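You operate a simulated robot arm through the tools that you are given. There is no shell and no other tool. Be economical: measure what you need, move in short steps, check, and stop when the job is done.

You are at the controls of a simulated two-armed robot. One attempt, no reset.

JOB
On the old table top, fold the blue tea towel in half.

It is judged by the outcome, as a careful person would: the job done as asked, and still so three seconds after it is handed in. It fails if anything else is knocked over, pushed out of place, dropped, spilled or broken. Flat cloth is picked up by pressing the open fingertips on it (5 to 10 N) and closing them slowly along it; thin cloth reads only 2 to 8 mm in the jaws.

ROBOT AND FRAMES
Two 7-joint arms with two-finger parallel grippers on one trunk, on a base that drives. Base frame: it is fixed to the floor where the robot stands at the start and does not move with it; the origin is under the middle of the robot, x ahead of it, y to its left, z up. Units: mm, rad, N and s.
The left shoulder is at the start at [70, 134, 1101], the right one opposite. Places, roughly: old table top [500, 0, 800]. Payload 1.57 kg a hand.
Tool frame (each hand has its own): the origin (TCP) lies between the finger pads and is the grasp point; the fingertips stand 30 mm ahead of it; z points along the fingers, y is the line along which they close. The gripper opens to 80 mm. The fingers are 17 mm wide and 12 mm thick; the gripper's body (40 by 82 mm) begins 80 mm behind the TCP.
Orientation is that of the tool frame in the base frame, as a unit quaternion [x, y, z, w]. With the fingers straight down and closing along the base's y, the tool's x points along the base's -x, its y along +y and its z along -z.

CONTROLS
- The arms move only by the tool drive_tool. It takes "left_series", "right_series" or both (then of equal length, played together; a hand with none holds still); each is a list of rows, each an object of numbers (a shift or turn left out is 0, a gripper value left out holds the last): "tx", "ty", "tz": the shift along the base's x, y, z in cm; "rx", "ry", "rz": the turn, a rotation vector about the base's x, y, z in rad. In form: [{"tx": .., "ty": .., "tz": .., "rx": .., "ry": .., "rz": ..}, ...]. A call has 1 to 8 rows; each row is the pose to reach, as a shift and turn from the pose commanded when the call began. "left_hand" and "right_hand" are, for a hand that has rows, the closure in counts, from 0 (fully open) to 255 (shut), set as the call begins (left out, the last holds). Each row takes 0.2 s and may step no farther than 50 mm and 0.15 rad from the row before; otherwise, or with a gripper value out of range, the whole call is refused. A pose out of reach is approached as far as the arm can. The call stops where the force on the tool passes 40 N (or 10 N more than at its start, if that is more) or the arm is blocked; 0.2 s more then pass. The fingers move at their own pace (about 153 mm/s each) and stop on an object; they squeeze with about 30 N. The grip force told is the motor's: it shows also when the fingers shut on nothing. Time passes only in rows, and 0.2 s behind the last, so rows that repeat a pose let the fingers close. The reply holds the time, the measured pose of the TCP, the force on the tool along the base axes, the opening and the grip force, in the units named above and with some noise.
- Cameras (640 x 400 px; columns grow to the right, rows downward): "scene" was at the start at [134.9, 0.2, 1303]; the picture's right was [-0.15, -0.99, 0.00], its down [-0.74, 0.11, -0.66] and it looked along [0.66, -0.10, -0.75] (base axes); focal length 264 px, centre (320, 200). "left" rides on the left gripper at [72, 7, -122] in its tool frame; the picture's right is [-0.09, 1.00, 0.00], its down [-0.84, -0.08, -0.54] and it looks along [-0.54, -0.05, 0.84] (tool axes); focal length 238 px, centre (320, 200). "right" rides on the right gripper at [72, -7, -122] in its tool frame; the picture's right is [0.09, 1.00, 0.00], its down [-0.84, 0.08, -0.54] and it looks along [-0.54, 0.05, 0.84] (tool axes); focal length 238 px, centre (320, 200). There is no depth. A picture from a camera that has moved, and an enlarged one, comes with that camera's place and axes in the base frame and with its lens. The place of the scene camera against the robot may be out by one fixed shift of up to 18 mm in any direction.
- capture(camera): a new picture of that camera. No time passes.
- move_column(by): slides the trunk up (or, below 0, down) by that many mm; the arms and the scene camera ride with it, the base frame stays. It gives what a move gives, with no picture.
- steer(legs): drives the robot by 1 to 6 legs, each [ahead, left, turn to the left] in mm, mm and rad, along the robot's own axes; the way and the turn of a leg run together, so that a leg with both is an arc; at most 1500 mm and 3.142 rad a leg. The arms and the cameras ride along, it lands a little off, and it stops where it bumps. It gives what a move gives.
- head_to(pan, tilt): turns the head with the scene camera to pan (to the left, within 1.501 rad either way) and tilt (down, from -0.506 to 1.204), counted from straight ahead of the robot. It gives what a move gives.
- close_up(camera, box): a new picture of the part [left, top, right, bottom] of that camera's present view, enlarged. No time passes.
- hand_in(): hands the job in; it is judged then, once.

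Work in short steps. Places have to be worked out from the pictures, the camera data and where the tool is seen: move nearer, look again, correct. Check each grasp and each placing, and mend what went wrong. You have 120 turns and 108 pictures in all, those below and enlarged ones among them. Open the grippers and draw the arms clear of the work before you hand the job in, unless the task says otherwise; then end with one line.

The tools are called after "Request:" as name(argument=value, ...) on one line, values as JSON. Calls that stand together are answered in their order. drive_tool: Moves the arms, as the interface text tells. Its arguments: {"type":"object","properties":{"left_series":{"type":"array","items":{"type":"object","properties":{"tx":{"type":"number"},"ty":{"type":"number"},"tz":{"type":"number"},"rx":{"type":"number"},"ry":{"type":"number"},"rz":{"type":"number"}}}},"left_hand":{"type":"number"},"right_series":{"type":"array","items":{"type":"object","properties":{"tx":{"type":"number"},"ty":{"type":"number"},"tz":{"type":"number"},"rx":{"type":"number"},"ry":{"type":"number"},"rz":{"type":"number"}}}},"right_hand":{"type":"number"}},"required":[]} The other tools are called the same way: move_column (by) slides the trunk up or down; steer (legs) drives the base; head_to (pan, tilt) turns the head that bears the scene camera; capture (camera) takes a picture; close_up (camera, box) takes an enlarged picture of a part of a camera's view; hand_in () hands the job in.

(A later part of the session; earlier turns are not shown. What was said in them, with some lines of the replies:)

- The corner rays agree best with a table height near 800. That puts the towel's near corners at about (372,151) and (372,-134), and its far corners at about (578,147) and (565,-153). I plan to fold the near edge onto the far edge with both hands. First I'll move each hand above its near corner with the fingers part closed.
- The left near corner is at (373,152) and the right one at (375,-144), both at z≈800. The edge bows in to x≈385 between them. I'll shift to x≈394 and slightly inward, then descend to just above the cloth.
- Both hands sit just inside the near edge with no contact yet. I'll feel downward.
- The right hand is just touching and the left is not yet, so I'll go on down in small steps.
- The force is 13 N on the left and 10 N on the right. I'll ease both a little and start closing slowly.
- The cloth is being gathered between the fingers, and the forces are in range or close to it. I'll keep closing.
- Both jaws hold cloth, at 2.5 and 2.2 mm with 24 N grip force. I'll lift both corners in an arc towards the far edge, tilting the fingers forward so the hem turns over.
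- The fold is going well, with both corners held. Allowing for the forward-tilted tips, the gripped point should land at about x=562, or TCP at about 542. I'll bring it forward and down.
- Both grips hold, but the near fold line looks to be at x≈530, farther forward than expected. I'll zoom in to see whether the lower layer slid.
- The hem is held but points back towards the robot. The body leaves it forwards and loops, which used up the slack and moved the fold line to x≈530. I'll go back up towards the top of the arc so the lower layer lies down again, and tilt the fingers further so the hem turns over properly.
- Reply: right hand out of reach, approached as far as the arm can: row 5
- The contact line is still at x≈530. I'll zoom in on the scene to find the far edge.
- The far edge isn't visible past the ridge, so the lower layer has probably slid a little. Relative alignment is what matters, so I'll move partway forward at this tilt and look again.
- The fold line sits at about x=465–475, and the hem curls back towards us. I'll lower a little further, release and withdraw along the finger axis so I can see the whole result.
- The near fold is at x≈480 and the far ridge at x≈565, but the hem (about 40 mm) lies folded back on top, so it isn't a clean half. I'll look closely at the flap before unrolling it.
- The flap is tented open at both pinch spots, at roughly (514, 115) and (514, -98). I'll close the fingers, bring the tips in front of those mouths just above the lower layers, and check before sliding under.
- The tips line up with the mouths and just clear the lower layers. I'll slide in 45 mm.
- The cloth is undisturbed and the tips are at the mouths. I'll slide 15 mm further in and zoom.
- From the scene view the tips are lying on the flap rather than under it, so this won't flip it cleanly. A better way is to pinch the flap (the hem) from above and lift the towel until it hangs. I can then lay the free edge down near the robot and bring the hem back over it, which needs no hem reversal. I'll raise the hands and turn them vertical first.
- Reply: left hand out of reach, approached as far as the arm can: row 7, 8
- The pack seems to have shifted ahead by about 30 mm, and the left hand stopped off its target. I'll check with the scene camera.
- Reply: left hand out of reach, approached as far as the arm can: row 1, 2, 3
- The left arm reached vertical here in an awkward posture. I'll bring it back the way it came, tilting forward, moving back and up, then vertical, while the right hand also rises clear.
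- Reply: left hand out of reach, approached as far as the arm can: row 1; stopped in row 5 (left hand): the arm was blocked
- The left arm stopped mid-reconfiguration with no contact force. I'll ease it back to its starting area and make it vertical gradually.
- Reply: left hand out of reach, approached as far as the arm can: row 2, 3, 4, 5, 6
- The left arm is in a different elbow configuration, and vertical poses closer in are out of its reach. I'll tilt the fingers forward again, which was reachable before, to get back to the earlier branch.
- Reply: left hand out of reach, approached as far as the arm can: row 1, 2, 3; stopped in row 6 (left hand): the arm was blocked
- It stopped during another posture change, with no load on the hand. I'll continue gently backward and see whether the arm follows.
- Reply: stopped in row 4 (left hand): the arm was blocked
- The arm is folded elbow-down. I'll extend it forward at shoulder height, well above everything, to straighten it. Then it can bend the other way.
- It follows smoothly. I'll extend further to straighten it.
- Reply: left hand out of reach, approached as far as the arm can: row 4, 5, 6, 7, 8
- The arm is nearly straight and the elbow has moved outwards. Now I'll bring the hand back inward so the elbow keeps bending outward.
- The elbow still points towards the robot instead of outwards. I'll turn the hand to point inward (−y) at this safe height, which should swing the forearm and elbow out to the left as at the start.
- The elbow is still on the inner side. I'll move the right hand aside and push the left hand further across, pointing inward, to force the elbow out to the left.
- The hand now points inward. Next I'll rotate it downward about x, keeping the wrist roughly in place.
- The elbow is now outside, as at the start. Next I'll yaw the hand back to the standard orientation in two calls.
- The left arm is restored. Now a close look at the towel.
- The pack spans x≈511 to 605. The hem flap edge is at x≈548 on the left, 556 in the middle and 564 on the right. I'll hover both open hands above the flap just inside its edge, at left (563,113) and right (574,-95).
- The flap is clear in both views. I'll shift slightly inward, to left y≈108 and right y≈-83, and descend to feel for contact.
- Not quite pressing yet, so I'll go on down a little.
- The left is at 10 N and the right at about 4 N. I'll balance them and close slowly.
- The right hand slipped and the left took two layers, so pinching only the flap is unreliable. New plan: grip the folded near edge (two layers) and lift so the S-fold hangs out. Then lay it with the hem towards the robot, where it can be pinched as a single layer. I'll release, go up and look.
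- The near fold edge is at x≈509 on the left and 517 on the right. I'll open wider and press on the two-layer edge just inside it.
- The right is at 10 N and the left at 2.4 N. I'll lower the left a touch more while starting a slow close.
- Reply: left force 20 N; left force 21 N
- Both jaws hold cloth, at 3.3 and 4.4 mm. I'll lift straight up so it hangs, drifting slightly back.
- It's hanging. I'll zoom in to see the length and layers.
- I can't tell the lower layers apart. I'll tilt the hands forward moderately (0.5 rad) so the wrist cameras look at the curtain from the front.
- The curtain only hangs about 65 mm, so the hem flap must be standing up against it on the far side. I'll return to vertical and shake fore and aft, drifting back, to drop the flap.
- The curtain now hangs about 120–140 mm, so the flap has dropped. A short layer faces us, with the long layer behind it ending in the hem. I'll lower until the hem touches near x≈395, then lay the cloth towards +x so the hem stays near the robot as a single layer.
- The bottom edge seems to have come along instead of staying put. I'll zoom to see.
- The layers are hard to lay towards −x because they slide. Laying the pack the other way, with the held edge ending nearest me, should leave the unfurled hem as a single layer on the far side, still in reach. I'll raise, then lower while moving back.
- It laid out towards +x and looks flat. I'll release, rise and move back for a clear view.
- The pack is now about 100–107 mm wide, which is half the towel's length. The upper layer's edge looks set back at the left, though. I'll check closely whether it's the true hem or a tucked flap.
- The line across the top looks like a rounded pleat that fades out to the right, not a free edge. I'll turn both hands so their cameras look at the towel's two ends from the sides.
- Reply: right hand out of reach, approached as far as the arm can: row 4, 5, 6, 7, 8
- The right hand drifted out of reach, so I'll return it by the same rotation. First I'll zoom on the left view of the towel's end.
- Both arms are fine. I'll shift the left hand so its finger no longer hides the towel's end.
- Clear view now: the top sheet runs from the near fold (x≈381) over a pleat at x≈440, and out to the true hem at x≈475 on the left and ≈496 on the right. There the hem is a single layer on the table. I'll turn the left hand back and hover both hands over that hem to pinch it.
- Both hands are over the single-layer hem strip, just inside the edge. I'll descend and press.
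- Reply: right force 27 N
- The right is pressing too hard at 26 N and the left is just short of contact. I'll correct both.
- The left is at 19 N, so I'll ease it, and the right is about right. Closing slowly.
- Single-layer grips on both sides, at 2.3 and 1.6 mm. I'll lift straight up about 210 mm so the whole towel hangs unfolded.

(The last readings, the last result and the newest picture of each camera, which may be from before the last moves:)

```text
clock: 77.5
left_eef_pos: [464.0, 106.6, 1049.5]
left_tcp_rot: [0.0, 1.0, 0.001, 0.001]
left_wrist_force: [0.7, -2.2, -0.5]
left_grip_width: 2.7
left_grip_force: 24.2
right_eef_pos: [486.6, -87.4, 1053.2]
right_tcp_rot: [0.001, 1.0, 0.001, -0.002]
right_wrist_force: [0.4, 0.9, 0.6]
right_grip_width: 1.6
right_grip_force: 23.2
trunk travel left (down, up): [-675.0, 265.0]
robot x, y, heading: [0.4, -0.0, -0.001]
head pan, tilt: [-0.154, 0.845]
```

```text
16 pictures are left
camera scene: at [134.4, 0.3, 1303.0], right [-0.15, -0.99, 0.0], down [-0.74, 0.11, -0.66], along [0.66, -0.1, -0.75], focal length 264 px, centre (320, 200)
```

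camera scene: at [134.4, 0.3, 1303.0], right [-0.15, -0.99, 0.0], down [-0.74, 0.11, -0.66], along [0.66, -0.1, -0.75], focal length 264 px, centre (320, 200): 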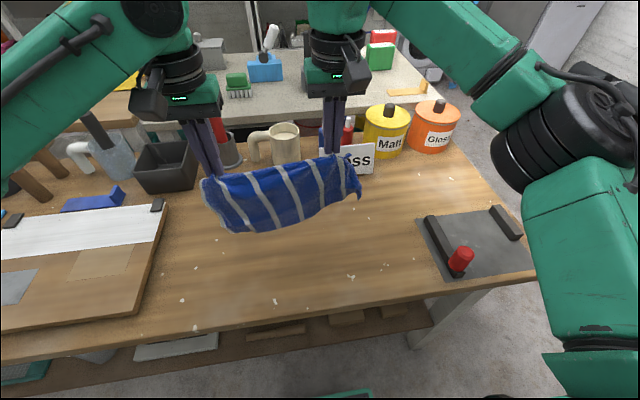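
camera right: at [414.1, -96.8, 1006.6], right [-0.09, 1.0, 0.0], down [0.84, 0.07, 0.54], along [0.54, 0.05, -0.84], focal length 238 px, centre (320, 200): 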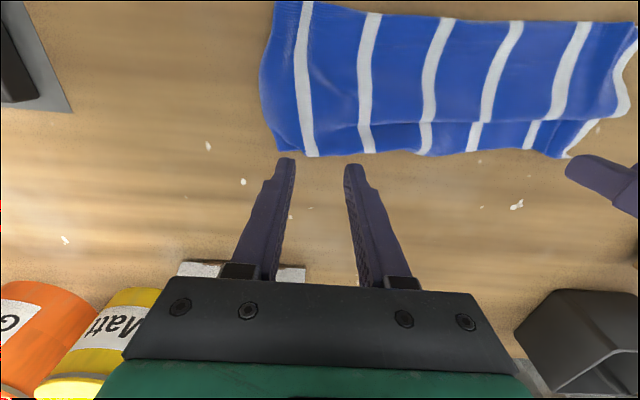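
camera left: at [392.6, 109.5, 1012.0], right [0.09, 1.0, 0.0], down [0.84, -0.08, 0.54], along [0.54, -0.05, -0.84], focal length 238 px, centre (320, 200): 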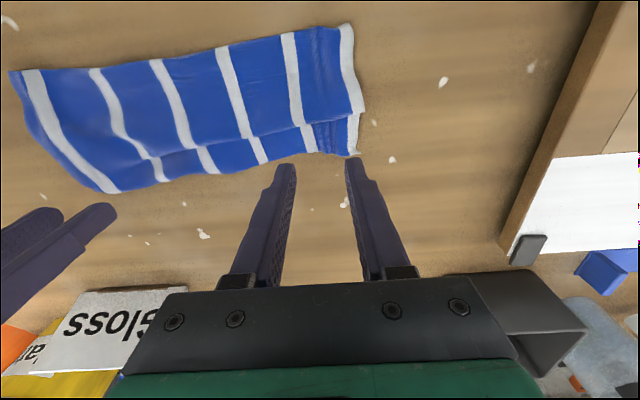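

The towel hangs unfolded from the hem, with the right lower corner looking curled. I'll tension it by spreading the hands slightly and give it a small shake.

Request:
drive_tool(left_series=[{"ty": 0.6}, {"ty": 0.8, "tz": 3.5}, {"ty": 0.8, "tz": 0}, {"ty": 0.8, "tz": 3.5}, {"ty": 0.8, "tz": 0}, {"ty": 0.8, "tx": 3, "tz": 1}, {"ty": 0.8}, {"ty": 0.8}], right_series=[{"ty": -0.6}, {"ty": -0.8, "tz": 3.5}, {"ty": -0.8, "tz": 0}, {"ty": -0.8, "tz": 3.5}, {"ty": -0.8, "tz": 0}, {"ty": -0.8, "tx": 3, "tz": 1}, {"ty": -0.8}, {"ty": -0.8}])

Request:
close_up(camera="scene", box=[170, 120, 410, 270])

```text
clock: 79.3
left_eef_pos: [462.6, 115.0, 1050.2]
left_tcp_rot: [0.0, 1.0, -0.001, 0.001]
left_wrist_force: [2.1, -8.4, 0.0]
left_grip_width: 2.7
left_grip_force: 24.2
right_eef_pos: [486.8, -96.1, 1053.7]
right_tcp_rot: [0.0, 1.0, 0.001, -0.001]
right_wrist_force: [-0.6, 8.1, 0.6]
right_grip_width: 1.7
right_grip_force: 23.2
trunk travel left (down, up): [-675.0, 265.0]
robot x, y, heading: [-1.8, -0.3, -0.001]
head pan, tilt: [-0.154, 0.845]
```

```text
2.67 times, centred on (290, 195) of scene
camera zoom: at [136.3, 0.2, 1302.8], right [-0.15, -0.99, 0.0], down [-0.74, 0.11, -0.66], along [0.66, -0.1, -0.75], focal length 702 px, centre (400, 213)
```

zoom: 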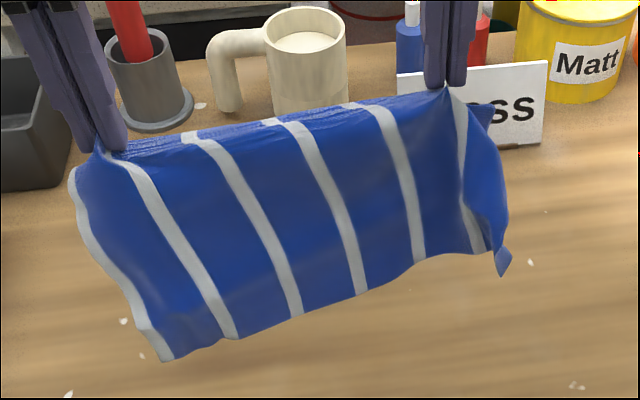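

The towel hangs tidily, with its free edge near z≈830 leaning towards me. Next comes the drape-fold. I'll move forward with both hands aligned in x, lower until the free edge touches at x≈530, then back up and down to lay half. The last move swings the hem forward over it.

Request:
drive_tool(left_series=[{"tx": 2.5}, {"tx": 5}, {"tx": 7.5}, {"tx": 9.5}, {"tx": 9.5, "tz": -1}, {"tx": 9.5, "tz": -2}, {"tx": 9.5, "tz": -3}, {"tx": 9.5, "tz": -3}], right_series=[{"tx": 2}, {"tx": 4, "tz": -0.1}, {"tx": 6, "tz": -0.2}, {"tx": 7.2, "tz": -0.3}, {"tx": 7.2, "tz": -1.3}, {"tx": 7.2, "tz": -2.3}, {"tx": 7.2, "tz": -3.3}, {"tx": 7.2, "tz": -3.3}])

Request:
capture(camera="scene")

```text
clock: 81.1
left_eef_pos: [557.4, 114.3, 1018.7]
left_tcp_rot: [0.0, 1.0, 0.001, 0.001]
left_wrist_force: [0.6, -5.5, 0.2]
left_grip_width: 2.5
left_grip_force: 24.2
right_eef_pos: [557.2, -96.0, 1019.1]
right_tcp_rot: [0.002, 1.0, 0.001, 0.0]
right_wrist_force: [0.1, 5.8, -1.1]
right_grip_width: 1.7
right_grip_force: 23.3
trunk travel left (down, up): [-675.0, 265.0]
robot x, y, heading: [-2.1, 1.0, -0.002]
head pan, tilt: [-0.154, 0.845]
```

```text
14 pictures are left
camera scene: at [134.7, 0.4, 1303.0], right [-0.15, -0.99, 0.0], down [-0.74, 0.11, -0.66], along [0.66, -0.1, -0.75], focal length 264 px, centre (320, 200)
```

scene: 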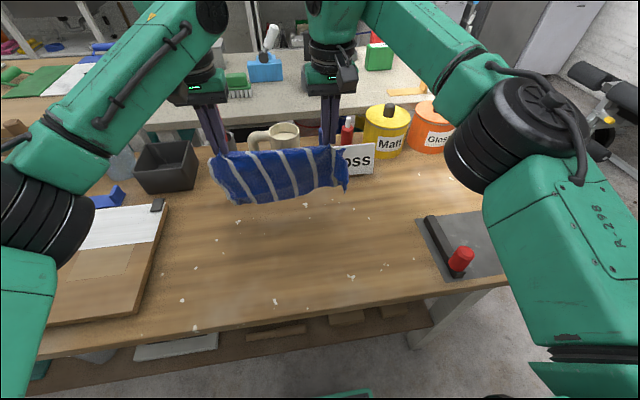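

The free edge hangs just above the table at about x=565. Now I'll lay the lower half, moving back and down together.

Request:
drive_tool(left_series=[{"tz": -1.5}, {"tx": -1, "tz": -3}, {"tx": -2.5, "tz": -4.5}, {"tx": -4, "tz": -6}, {"tx": -5.5, "tz": -7.5}, {"tx": -7, "tz": -9}, {"tx": -8.3, "tz": -10.3}, {"tx": -8.8, "tz": -10.8}], right_series=[{"tz": -1.5}, {"tx": -1, "tz": -3}, {"tx": -2.5, "tz": -4.5}, {"tx": -4, "tz": -6}, {"tx": -5.5, "tz": -7.5}, {"tx": -7, "tz": -9}, {"tx": -8.3, "tz": -10.3}, {"tx": -8.8, "tz": -10.8}])

Request:
close_up(camera="scene", box=[170, 130, 410, 280])

```text
clock: 82.9
left_eef_pos: [470.9, 113.0, 911.2]
left_tcp_rot: [0.0, 1.0, 0.001, 0.003]
left_wrist_force: [0.1, -6.6, 0.2]
left_grip_width: 2.6
left_grip_force: 23.8
right_eef_pos: [469.5, -97.0, 911.0]
right_tcp_rot: [0.002, 1.0, 0.0, -0.001]
right_wrist_force: [0.6, 5.9, -0.2]
right_grip_width: 1.5
right_grip_force: 23.5
trunk travel left (down, up): [-675.0, 265.0]
robot x, y, heading: [-0.3, 1.0, 0.002]
head pan, tilt: [-0.154, 0.845]
```

```text
2.67 times, centred on (290, 205) of scene
camera zoom: at [134.8, 0.3, 1303.0], right [-0.15, -0.99, 0.0], down [-0.74, 0.11, -0.66], along [0.66, -0.1, -0.75], focal length 702 px, centre (400, 187)
```

zoom: 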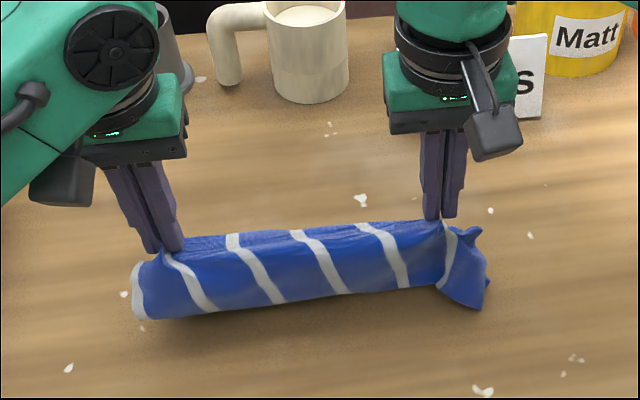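

The lower part lies towards +x, with its free edge hidden below the hem at or before x≈525. I'll lower so the bulge rolls towards me, then bring the hem forward over it to tip x≈508.

Request:
drive_tool(left_series=[{"tx": -0.5, "tz": -1.3}, {"tx": -1, "tz": -2.6}, {"tx": -1, "tz": -3.8}, {"tx": -0.3, "tz": -4.8}, {"tx": 1, "tz": -5.6}, {"tx": 2.2, "tz": -6.2}, {"tx": 2.2, "tz": -6.2}], right_series=[{"tx": -0.5, "tz": -1.3}, {"tx": -1, "tz": -2.6}, {"tx": -1, "tz": -3.8}, {"tx": -0.3, "tz": -4.8}, {"tx": 1, "tz": -5.6}, {"tx": 2.2, "tz": -6.2}, {"tx": 2.2, "tz": -6.2}])

Request:
close_up(camera="scene", box=[190, 160, 390, 290])

```text
clock: 84.5
left_eef_pos: [492.2, 113.5, 849.3]
left_tcp_rot: [0.0, 1.0, 0.0, 0.001]
left_wrist_force: [0.5, -4.8, 0.8]
left_grip_width: 2.6
left_grip_force: 23.7
right_eef_pos: [491.5, -95.6, 850.5]
right_tcp_rot: [0.0, 1.0, 0.0, 0.0]
right_wrist_force: [-1.3, 6.2, 1.5]
right_grip_width: 1.8
right_grip_force: 23.3
trunk travel left (down, up): [-675.0, 265.0]
robot x, y, heading: [-2.4, -1.2, 0.0]
head pan, tilt: [-0.154, 0.845]
```

```text
3.08 times, centred on (290, 225) of scene
camera zoom: at [134.5, 0.3, 1303.1], right [-0.15, -0.99, 0.0], down [-0.74, 0.11, -0.66], along [0.66, -0.1, -0.75], focal length 811 px, centre (412, 123)
```

zoom: 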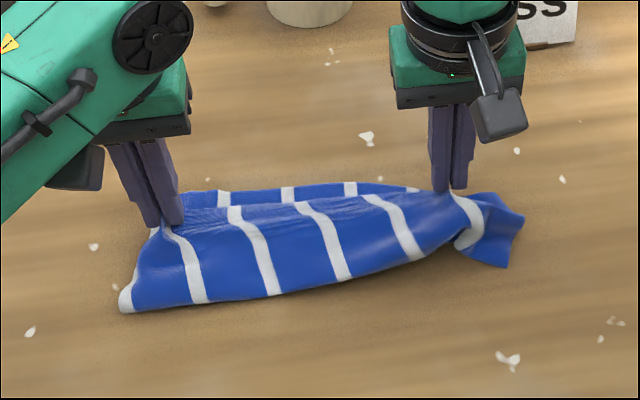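

Very good: the free edge shows just past the hem at x≈520, and the near fold is at x≈428. I'll move the hem 16 mm forward and down onto it.

Request:
drive_tool(left_series=[{"tx": 0.6, "tz": -0.4}, {"tx": 1.2, "tz": -0.7}, {"tx": 1.6, "tz": -1.1}, {"tx": 1.6, "tz": -1.3}], right_series=[{"tx": 0.6, "tz": -0.4}, {"tx": 1, "tz": -0.7}, {"tx": 1.3, "tz": -1.1}, {"tx": 1.3, "tz": -1.4}])

Request:
drive_tool(left_series=[{}, {}, {"tz": 1.5}, {"tz": 4}, {"tz": 7}, {"ty": 3, "tz": 10}, {"ty": 7, "tz": 12}], right_series=[{}, {}, {"tz": 1.5}, {"tz": 4}, {"tz": 7}, {"ty": -3, "tz": 10}, {"ty": -7, "tz": 12}], left_hand=170, right_hand=170)

Request:
close_up(camera="scene", box=[190, 160, 390, 290])

```text
clock: 85.5
left_eef_pos: [508.9, 115.2, 835.4]
left_tcp_rot: [0.0, 1.0, 0.001, 0.001]
left_wrist_force: [0.9, -6.3, 0.1]
left_grip_width: 2.8
left_grip_force: 23.9
right_eef_pos: [504.1, -95.4, 835.1]
right_tcp_rot: [0.002, 1.0, 0.0, 0.0]
right_wrist_force: [-0.1, 6.0, 0.9]
right_grip_width: 1.6
right_grip_force: 23.2
trunk travel left (down, up): [-675.0, 265.0]
robot x, y, heading: [-1.5, 1.7, 0.005]
head pan, tilt: [-0.154, 0.845]
```

```text
clock: 87.1
left_eef_pos: [506.2, 183.8, 956.0]
left_tcp_rot: [0.0, 1.0, -0.001, 0.001]
left_wrist_force: [0.3, 0.4, -0.4]
left_grip_width: 26.6
left_grip_force: 0.1
right_eef_pos: [503.4, -168.4, 956.4]
right_tcp_rot: [0.002, 1.0, 0.001, 0.0]
right_wrist_force: [-1.2, 0.0, 0.3]
right_grip_width: 26.7
right_grip_force: 0.1
trunk travel left (down, up): [-675.0, 265.0]
robot x, y, heading: [-5.5, -2.4, -0.002]
head pan, tilt: [-0.154, 0.845]
```

```text
3.08 times, centred on (290, 225) of scene
camera zoom: at [133.8, 0.0, 1303.1], right [-0.15, -0.99, 0.0], down [-0.74, 0.11, -0.66], along [0.66, -0.1, -0.75], focal length 811 px, centre (412, 123)
```

zoom: 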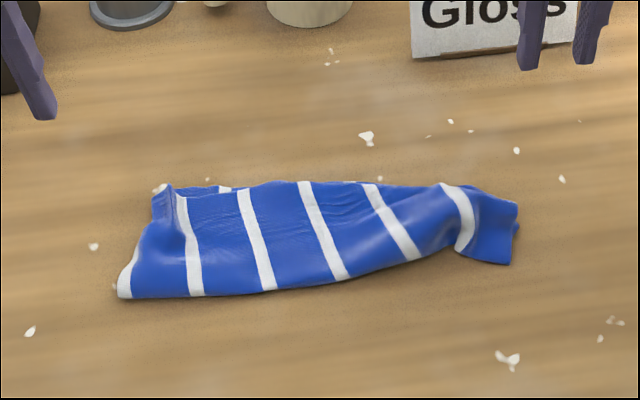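

This is nearly a clean half fold, with the hem on the free edge. I'll look closer at the right end, which is a little twisted.

Request:
capture(camera="right")

Request:
capture(camera="left")

```text
10 pictures are left
camera right: at [431.8, -175.2, 1076.7], right [-0.09, 1.0, 0.0], down [0.84, 0.07, 0.54], along [0.54, 0.05, -0.84], focal length 238 px, centre (320, 200)
```

right: 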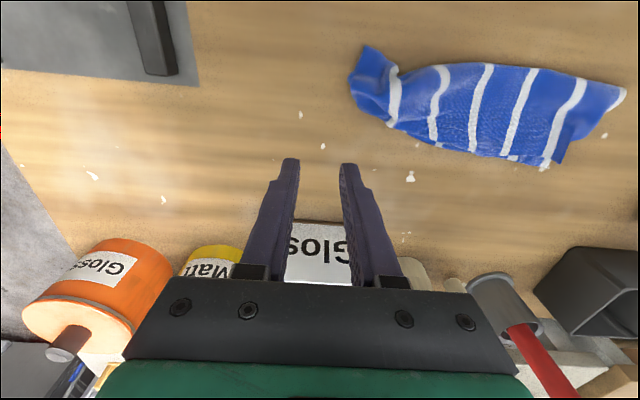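

```text
9 pictures are left
camera left: at [435.1, 190.1, 1077.9], right [0.09, 1.0, 0.0], down [0.84, -0.08, 0.54], along [0.54, -0.05, -0.84], focal length 238 px, centre (320, 200)
```

left: 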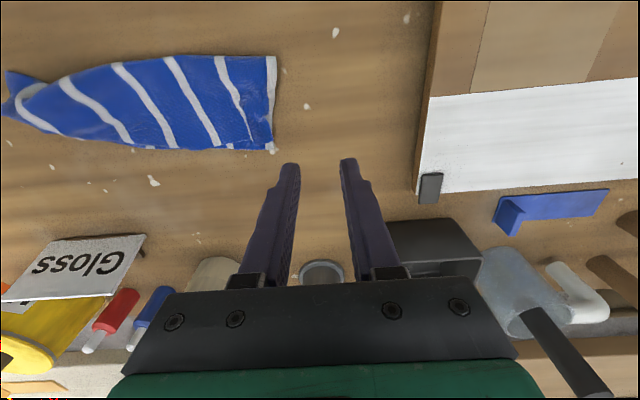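

The left and middle are good, but the right end is pinched and its far corner pulled in to about (462,-140). I'll zoom in on it before fixing.

Request:
close_up(camera="right", box=[330, 30, 490, 170])

```text
2.86 times, centred on (410, 100) of right
camera zoom: at [431.8, -175.2, 1076.7], right [-0.09, 1.0, 0.0], down [0.84, 0.07, 0.54], along [0.54, 0.05, -0.84], focal length 681 px, centre (63, 486)
```

zoom: 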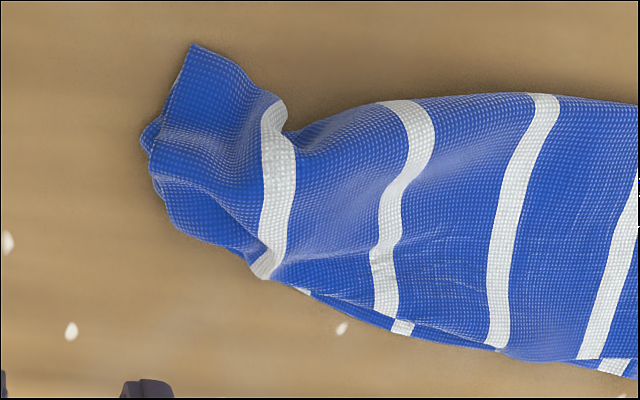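

The hem's right corner has been drawn back to about (475,-134) when it should be near (518,-145). I'll pin the middle with the left fingertips, press the right fingertips on that end, and stroke it forward and outward.

Request:
drive_tool(left_series=[{"tx": -0.9, "ty": -3, "tz": -1}, {"tx": -1.8, "ty": -7, "tz": -3}, {"tx": -2.7, "ty": -11, "tz": -5}, {"tx": -3.6, "ty": -13.9, "tz": -7}, {"tx": -3.6, "ty": -13.9, "tz": -9.5}, {"tx": -3.6, "ty": -13.9, "tz": -11.5}, {"tx": -3.6, "ty": -13.9, "tz": -11.9}, {"tx": -3.6, "ty": -13.9, "tz": -11.9}], right_series=[{"tx": -1.5, "ty": 1.5, "tz": -1}, {"tx": -3, "ty": 3, "tz": -3}, {"tx": -4.5, "ty": 4.5, "tz": -5}, {"tx": -4.5, "ty": 5.6, "tz": -7}, {"tx": -4.5, "ty": 5.6, "tz": -9.5}, {"tx": -4.5, "ty": 5.6, "tz": -11.5}, {"tx": -4.5, "ty": 5.6, "tz": -11.9}, {"tx": -4.5, "ty": 5.6, "tz": -11.9}], left_hand=150, right_hand=110)

Request:
drive_tool(left_series=[{"tz": -0.2}, {"tz": -0.3}, {"tz": -0.3}], right_series=[{"tz": -0.2}, {"tz": -0.3}, {"tz": -0.3}])

```text
clock: 88.9
left_eef_pos: [473.4, 45.3, 837.2]
left_tcp_rot: [0.0, 1.0, 0.0, 0.001]
left_wrist_force: [0.5, 0.1, 0.4]
left_grip_width: 33.2
left_grip_force: 0.1
right_eef_pos: [459.2, -109.2, 835.6]
right_tcp_rot: [0.002, 1.0, 0.001, -0.002]
right_wrist_force: [-0.1, -0.2, 1.0]
right_grip_width: 45.4
right_grip_force: 0.1
trunk travel left (down, up): [-675.0, 265.0]
robot x, y, heading: [-2.9, 0.3, -0.001]
head pan, tilt: [-0.154, 0.845]
```

```text
clock: 89.7
left_eef_pos: [472.2, 45.6, 833.8]
left_tcp_rot: [0.0, 1.0, 0.0, 0.001]
left_wrist_force: [-0.8, -0.5, -0.7]
left_grip_width: 32.9
left_grip_force: 0.1
right_eef_pos: [460.1, -109.9, 833.0]
right_tcp_rot: [0.002, 1.0, 0.0, 0.0]
right_wrist_force: [0.0, 0.2, 2.6]
right_grip_width: 45.7
right_grip_force: 0.0
trunk travel left (down, up): [-675.0, 265.0]
robot x, y, heading: [-3.5, -1.9, -0.003]
head pan, tilt: [-0.154, 0.845]
```

The right is touching at 2.6 N and the left not yet. I'll press slightly more with both, then stroke the right hand forward and outward.

Request:
drive_tool(left_series=[{"tz": -0.2}, {"tz": -0.3}, {"tz": -0.3}], right_series=[{"tz": -0.05}, {"tz": -0.08}, {"tz": -0.08}])

Request:
drive_tool(left_series=[{}, {}, {}, {}, {}], right_series=[{"tx": 0.9, "ty": -0.2}, {"tx": 1.8, "ty": -0.4}, {"tx": 2.7, "ty": -0.7}, {"tx": 3.6, "ty": -1.0}, {"tx": 3.8, "ty": -1.2}])

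Request:
close_up(camera="right", box=[220, 40, 560, 240])

```text
clock: 90.5
left_eef_pos: [471.6, 45.4, 832.2]
left_tcp_rot: [-0.001, 1.0, 0.0, 0.002]
left_wrist_force: [-0.2, -0.3, 1.2]
left_grip_width: 33.0
left_grip_force: 0.1
right_eef_pos: [460.1, -109.0, 834.4]
right_tcp_rot: [0.002, 1.0, 0.001, 0.0]
right_wrist_force: [0.5, -1.2, 6.6]
right_grip_width: 45.3
right_grip_force: 0.1
trunk travel left (down, up): [-675.0, 265.0]
robot x, y, heading: [-0.6, -1.0, -0.003]
head pan, tilt: [-0.154, 0.845]
```

```text
clock: 91.7
left_eef_pos: [471.4, 45.1, 833.0]
left_tcp_rot: [0.0, 1.0, 0.0, 0.002]
left_wrist_force: [0.9, -1.2, 1.5]
left_grip_width: 33.1
left_grip_force: 0.1
right_eef_pos: [497.7, -121.6, 833.0]
right_tcp_rot: [0.002, 1.0, 0.002, -0.001]
right_wrist_force: [-2.2, 1.2, 5.7]
right_grip_width: 46.2
right_grip_force: 0.5
trunk travel left (down, up): [-675.0, 265.0]
robot x, y, heading: [0.1, 0.5, -0.002]
head pan, tilt: [-0.154, 0.845]
```

```text
1.88 times, centred on (390, 140) of right
camera zoom: at [425.9, -129.3, 953.4], right [-0.09, 1.0, 0.0], down [0.84, 0.07, 0.54], along [0.54, 0.05, -0.84], focal length 449 px, centre (188, 313)
```

zoom: 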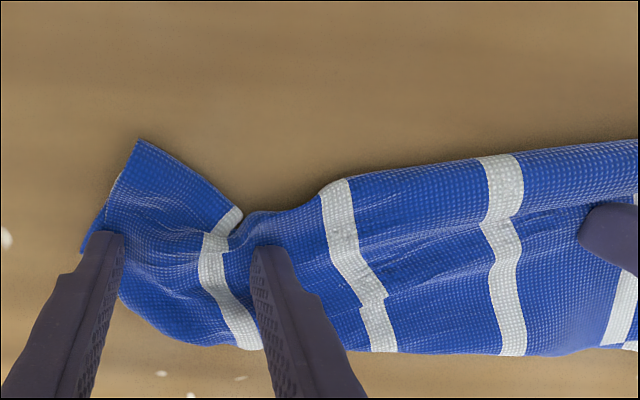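

The whole right end came forward, so the hem there is far enough out but the near fold corner came with it. I'll lift, press near the near edge of that end and stroke back towards me to spread it.

Request:
drive_tool(left_series=[{}, {}, {}, {}, {}, {}], right_series=[{"tz": 1.5}, {"tx": -1.3, "ty": 0.1, "tz": 2.2}, {"tx": -2.6, "ty": 0.2, "tz": 2.2}, {"tx": -2.6, "ty": 0.2, "tz": 0.8}, {"tx": -2.6, "ty": 0.2, "tz": 0}, {"tx": -2.6, "ty": 0.2, "tz": 0}])

Request:
drive_tool(left_series=[{"tz": -0.1}, {"tz": -0.1}, {"tz": -0.1}, {"tz": -0.1}, {"tz": -0.1}, {"tz": -0.1}], right_series=[{"tx": -0.8, "ty": -0.2}, {"tx": -1.6, "ty": -0.4}, {"tx": -2.4, "ty": -0.6}, {"tx": -3.2, "ty": -0.8}, {"tx": -3.8, "ty": -1.0}, {"tx": -4.0, "ty": -1.0}])

Request:
close_up(camera="right", box=[180, 40, 560, 280])

```text
clock: 93.1
left_eef_pos: [472.7, 45.3, 832.3]
left_tcp_rot: [0.0, 1.0, 0.001, 0.002]
left_wrist_force: [0.6, 0.3, 3.6]
left_grip_width: 33.0
left_grip_force: 0.0
right_eef_pos: [469.6, -118.5, 831.6]
right_tcp_rot: [0.002, 1.0, 0.001, 0.0]
right_wrist_force: [0.2, 0.5, 3.1]
right_grip_width: 45.8
right_grip_force: 0.4
trunk travel left (down, up): [-675.0, 265.0]
robot x, y, heading: [1.4, -1.4, -0.001]
head pan, tilt: [-0.154, 0.845]
```

```text
clock: 94.5
left_eef_pos: [471.7, 45.2, 832.0]
left_tcp_rot: [0.0, 1.0, 0.0, 0.003]
left_wrist_force: [4.5, 1.0, 16.5]
left_grip_width: 32.6
left_grip_force: 0.0
right_eef_pos: [430.2, -129.6, 832.1]
right_tcp_rot: [0.001, 1.0, 0.001, 0.0]
right_wrist_force: [0.6, -0.4, 0.8]
right_grip_width: 45.7
right_grip_force: 0.1
trunk travel left (down, up): [-675.0, 265.0]
robot x, y, heading: [-0.5, 1.2, 0.004]
head pan, tilt: [-0.154, 0.845]
```

```text
1.67 times, centred on (370, 160) of right
camera zoom: at [359.1, -137.2, 953.6], right [-0.09, 1.0, 0.0], down [0.84, 0.07, 0.54], along [0.54, 0.05, -0.84], focal length 397 px, centre (237, 267)
```

zoom: 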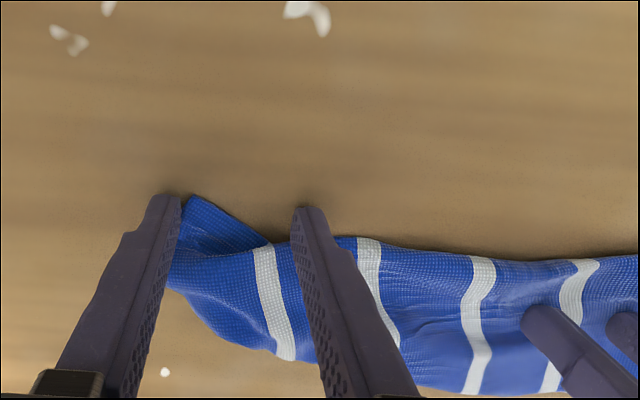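

The neck has mostly opened, with the near corner back at x≈424–442. The far-right corner still lags at (482,-146). I'll do one more stroke, pressing close to the far edge and moving forward about 28 mm.

Request:
drive_tool(left_series=[{"tz": 0.05}, {"tz": 0.05}, {"tz": 0.05}, {"tz": 0.05}, {"tz": 0.05}, {"tz": 0.05}], right_series=[{"tz": 1.8}, {"tx": 2, "ty": 0.2, "tz": 2.2}, {"tx": 4.4, "ty": 0.5, "tz": 2.2}, {"tx": 4.4, "ty": 0.5, "tz": 0.9}, {"tx": 4.4, "ty": 0.5, "tz": -0.05}, {"tx": 4.4, "ty": 0.5, "tz": -0.1}])

Request:
drive_tool(left_series=[{}, {}, {}, {}, {}], right_series=[{"tx": 0.7, "ty": -0.2}, {"tx": 1.4, "ty": -0.4}, {"tx": 2.1, "ty": -0.6}, {"tx": 2.8, "ty": -0.8}, {"tx": 2.8, "ty": -0.8}])

Request:
drive_tool(left_series=[{"tz": 1.5}, {"tz": 4}, {"tz": 7.5}, {"ty": 3, "tz": 10}, {"ty": 7, "tz": 12}, {"ty": 11, "tz": 13}], right_series=[{"tz": 1.5}, {"tz": 4}, {"tz": 7.5}, {"ty": -3, "tz": 10}, {"ty": -7, "tz": 12}, {"ty": -9, "tz": 13}])

Request:
close_up(camera="scene", box=[190, 160, 390, 290])

```text
clock: 95.9
left_eef_pos: [471.4, 46.2, 831.1]
left_tcp_rot: [0.0, 1.0, 0.001, 0.003]
left_wrist_force: [3.1, 0.7, 14.7]
left_grip_width: 32.5
left_grip_force: 0.0
right_eef_pos: [473.5, -125.9, 833.8]
right_tcp_rot: [0.001, 1.0, 0.001, 0.001]
right_wrist_force: [-0.3, -0.2, 2.9]
right_grip_width: 45.2
right_grip_force: 0.1
trunk travel left (down, up): [-675.0, 265.0]
robot x, y, heading: [0.6, -2.6, -0.001]
head pan, tilt: [-0.154, 0.845]
```

```text
clock: 97.1
left_eef_pos: [471.0, 45.2, 831.6]
left_tcp_rot: [-0.001, 1.0, 0.001, 0.002]
left_wrist_force: [2.6, -2.5, 11.4]
left_grip_width: 33.0
left_grip_force: 0.0
right_eef_pos: [502.9, -132.9, 831.9]
right_tcp_rot: [0.001, 1.0, 0.002, 0.001]
right_wrist_force: [-3.0, 1.7, 6.4]
right_grip_width: 46.5
right_grip_force: 0.2
trunk travel left (down, up): [-675.0, 265.0]
robot x, y, heading: [0.4, 0.9, 0.0]
head pan, tilt: [-0.154, 0.845]
```

```text
clock: 98.5
left_eef_pos: [470.5, 155.7, 962.5]
left_tcp_rot: [0.001, 1.0, 0.0, 0.001]
left_wrist_force: [-0.6, -0.7, 0.4]
left_grip_width: 32.9
left_grip_force: 0.0
right_eef_pos: [501.1, -220.8, 961.0]
right_tcp_rot: [0.001, 1.0, 0.0, 0.0]
right_wrist_force: [-0.5, -0.1, 0.8]
right_grip_width: 45.5
right_grip_force: 0.1
trunk travel left (down, up): [-675.0, 265.0]
robot x, y, heading: [0.9, -2.3, 0.002]
head pan, tilt: [-0.154, 0.845]
```

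```text
3.08 times, centred on (290, 225) of scene
camera zoom: at [134.5, 1.7, 1303.0], right [-0.15, -0.99, 0.0], down [-0.74, 0.11, -0.66], along [0.66, -0.1, -0.75], focal length 811 px, centre (412, 123)
```

zoom: 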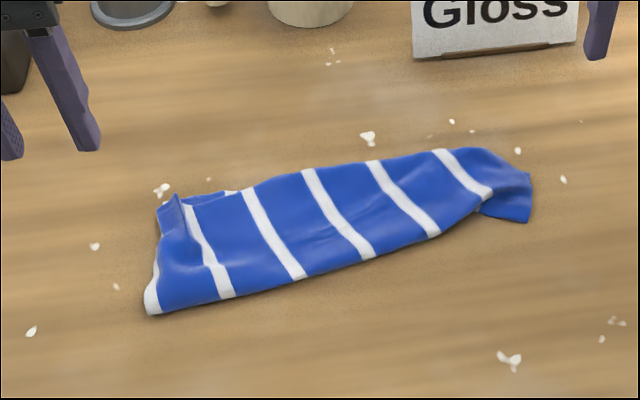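

The towel is folded in half with the hem on the free edge. A small crease remains at the left pinch, along with a ~20 mm indent in the fold edge near the right. I'll do one gentle stroke on each: left forward and outward, right back towards me.

Request:
drive_tool(left_series=[{"ty": -1.5, "tz": -1}, {"tx": 1, "ty": -3.5, "tz": -3}, {"tx": 2.1, "ty": -5.2, "tz": -6}, {"tx": 2.1, "ty": -5.2, "tz": -9.5}, {"tx": 2.1, "ty": -5.2, "tz": -11.8}, {"tx": 2.1, "ty": -5.2, "tz": -12.8}, {"tx": 2.1, "ty": -5.2, "tz": -12.8}], right_series=[{"tx": -0.5, "ty": 3, "tz": -1}, {"tx": -1, "ty": 7, "tz": -3}, {"tx": -1.3, "ty": 10.5, "tz": -6}, {"tx": -1.3, "ty": 11.3, "tz": -9.5}, {"tx": -1.3, "ty": 11.3, "tz": -11.8}, {"tx": -1.3, "ty": 11.3, "tz": -12.7}, {"tx": -1.3, "ty": 11.3, "tz": -12.7}])

Request:
drive_tool(left_series=[{"tz": -0.1}, {"tz": -0.2}, {"tz": -0.2}], right_series=[{"tz": -0.1}, {"tz": -0.2}, {"tz": -0.2}])

```text
clock: 100.1
left_eef_pos: [491.9, 100.5, 832.9]
left_tcp_rot: [-0.001, 1.0, 0.0, 0.002]
left_wrist_force: [0.6, -0.1, 2.8]
left_grip_width: 32.9
left_grip_force: 0.0
right_eef_pos: [491.1, -111.1, 833.4]
right_tcp_rot: [0.001, 1.0, 0.001, 0.0]
right_wrist_force: [0.1, -0.9, 1.9]
right_grip_width: 45.5
right_grip_force: 0.1
trunk travel left (down, up): [-675.0, 265.0]
robot x, y, heading: [-2.6, -0.6, 0.001]
head pan, tilt: [-0.154, 0.845]
```

```text
clock: 100.9
left_eef_pos: [491.9, 101.1, 832.7]
left_tcp_rot: [-0.001, 1.0, 0.001, 0.002]
left_wrist_force: [2.1, -2.4, 9.7]
left_grip_width: 32.2
left_grip_force: 0.0
right_eef_pos: [490.1, -110.3, 834.1]
right_tcp_rot: [0.002, 1.0, 0.001, 0.002]
right_wrist_force: [1.6, -0.8, 8.8]
right_grip_width: 45.4
right_grip_force: 0.0
trunk travel left (down, up): [-675.0, 265.0]
robot x, y, heading: [0.5, 2.2, 0.0]
head pan, tilt: [-0.154, 0.845]
```

Both press gently at about 9 N. I'll stroke, then lift clear and look.

Request:
drive_tool(left_series=[{"tx": 0.3, "ty": 0.4}, {"tx": 0.6, "ty": 0.8}, {"tx": 0.8, "ty": 1.2}, {"tx": 0.8, "ty": 1.2}], right_series=[{"tx": -0.5, "ty": -0.1}, {"tx": -1, "ty": -0.2}, {"tx": -1.5, "ty": -0.3}, {"tx": -1.6, "ty": -0.3}])

Request:
drive_tool(left_series=[{"tz": 1.5}, {"tz": 4}, {"tz": 7.5}, {"ty": 3, "tz": 10}, {"ty": 7, "tz": 12}, {"ty": 10, "tz": 13}], right_series=[{"tz": 1.5}, {"tz": 4}, {"tz": 7.5}, {"ty": -3, "tz": 10}, {"ty": -7, "tz": 12}, {"ty": -10, "tz": 13}], left_hand=0, right_hand=0)

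Request:
close_up(camera="scene", box=[190, 160, 390, 290])

```text
clock: 101.9
left_eef_pos: [498.8, 113.8, 832.0]
left_tcp_rot: [0.0, 1.0, 0.0, 0.003]
left_wrist_force: [-1.9, -4.0, 14.4]
left_grip_width: 30.0
left_grip_force: 0.0
right_eef_pos: [472.7, -113.2, 832.4]
right_tcp_rot: [0.001, 1.0, 0.002, 0.0]
right_wrist_force: [0.9, 2.0, 3.8]
right_grip_width: 45.7
right_grip_force: 0.0
trunk travel left (down, up): [-675.0, 265.0]
robot x, y, heading: [2.4, -2.6, 0.002]
head pan, tilt: [-0.154, 0.845]
```

```text
clock: 103.3
left_eef_pos: [501.4, 215.8, 961.2]
left_tcp_rot: [0.001, 1.0, 0.0, 0.0]
left_wrist_force: [0.4, 0.3, 0.0]
left_grip_width: 80.0
left_grip_force: 0.1
right_eef_pos: [474.5, -212.8, 963.1]
right_tcp_rot: [0.001, 1.0, 0.002, 0.0]
right_wrist_force: [-0.8, -0.8, -0.2]
right_grip_width: 79.5
right_grip_force: 0.1
trunk travel left (down, up): [-675.0, 265.0]
robot x, y, heading: [0.1, 1.6, -0.002]
head pan, tilt: [-0.154, 0.845]
```

```text
3.08 times, centred on (290, 225) of scene
camera zoom: at [134.4, 0.4, 1303.0], right [-0.15, -0.99, 0.0], down [-0.74, 0.11, -0.66], along [0.66, -0.1, -0.75], focal length 811 px, centre (412, 123)
```

zoom: 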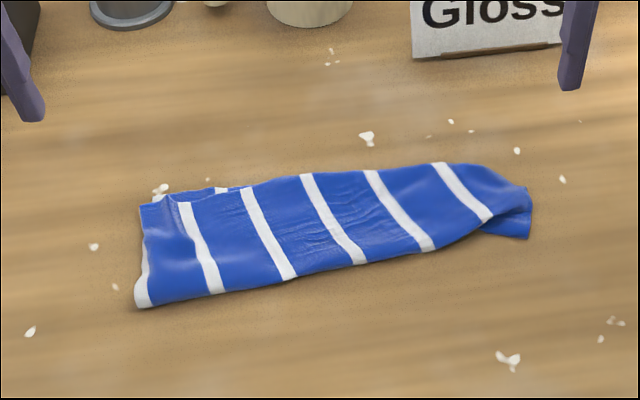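

The towel is neatly folded and flatter now. I'll do a last overall check that everything else is in place and the arms are clear.

Request:
capture(camera="scene")

Request:
close_up(camera="left", box=[0, 20, 320, 220])

```text
3 pictures are left
camera scene: at [134.4, 0.4, 1303.0], right [-0.15, -0.99, 0.0], down [-0.74, 0.11, -0.66], along [0.66, -0.1, -0.75], focal length 264 px, centre (320, 200)
```

scene: 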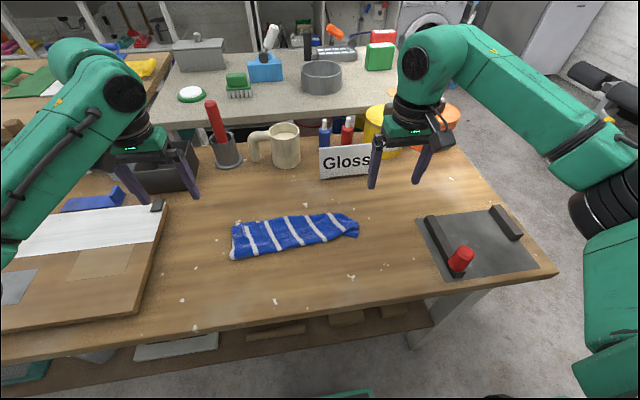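

```text
2.00 times, centred on (160, 120) of left
camera zoom: at [430.1, 222.3, 1082.9], right [0.09, 1.0, 0.0], down [0.84, -0.08, 0.54], along [0.54, -0.05, -0.84], focal length 477 px, centre (640, 360)
```

zoom: 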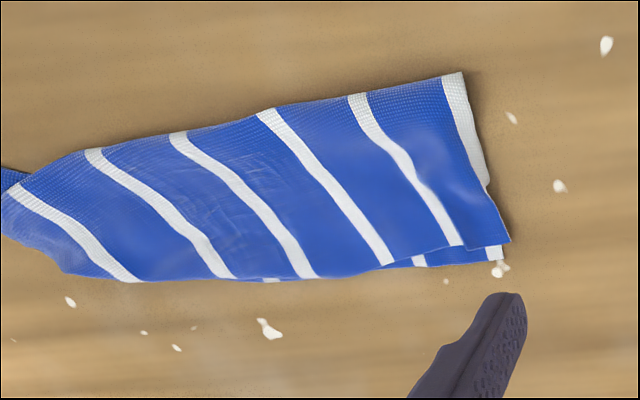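

The two edges lie within about a centimetre of each other at the left and are flush along the middle. Every other object stands where it was, and both grippers are open and clear. I'm handing in.

Request:
hand_in()

```text
The job is handed in.
```

I folded the blue tea towel in half on the old table top and handed the job in: the edges meet within about a centimetre, it sits slightly askew with the right end a little tapered, and nothing else looked moved.
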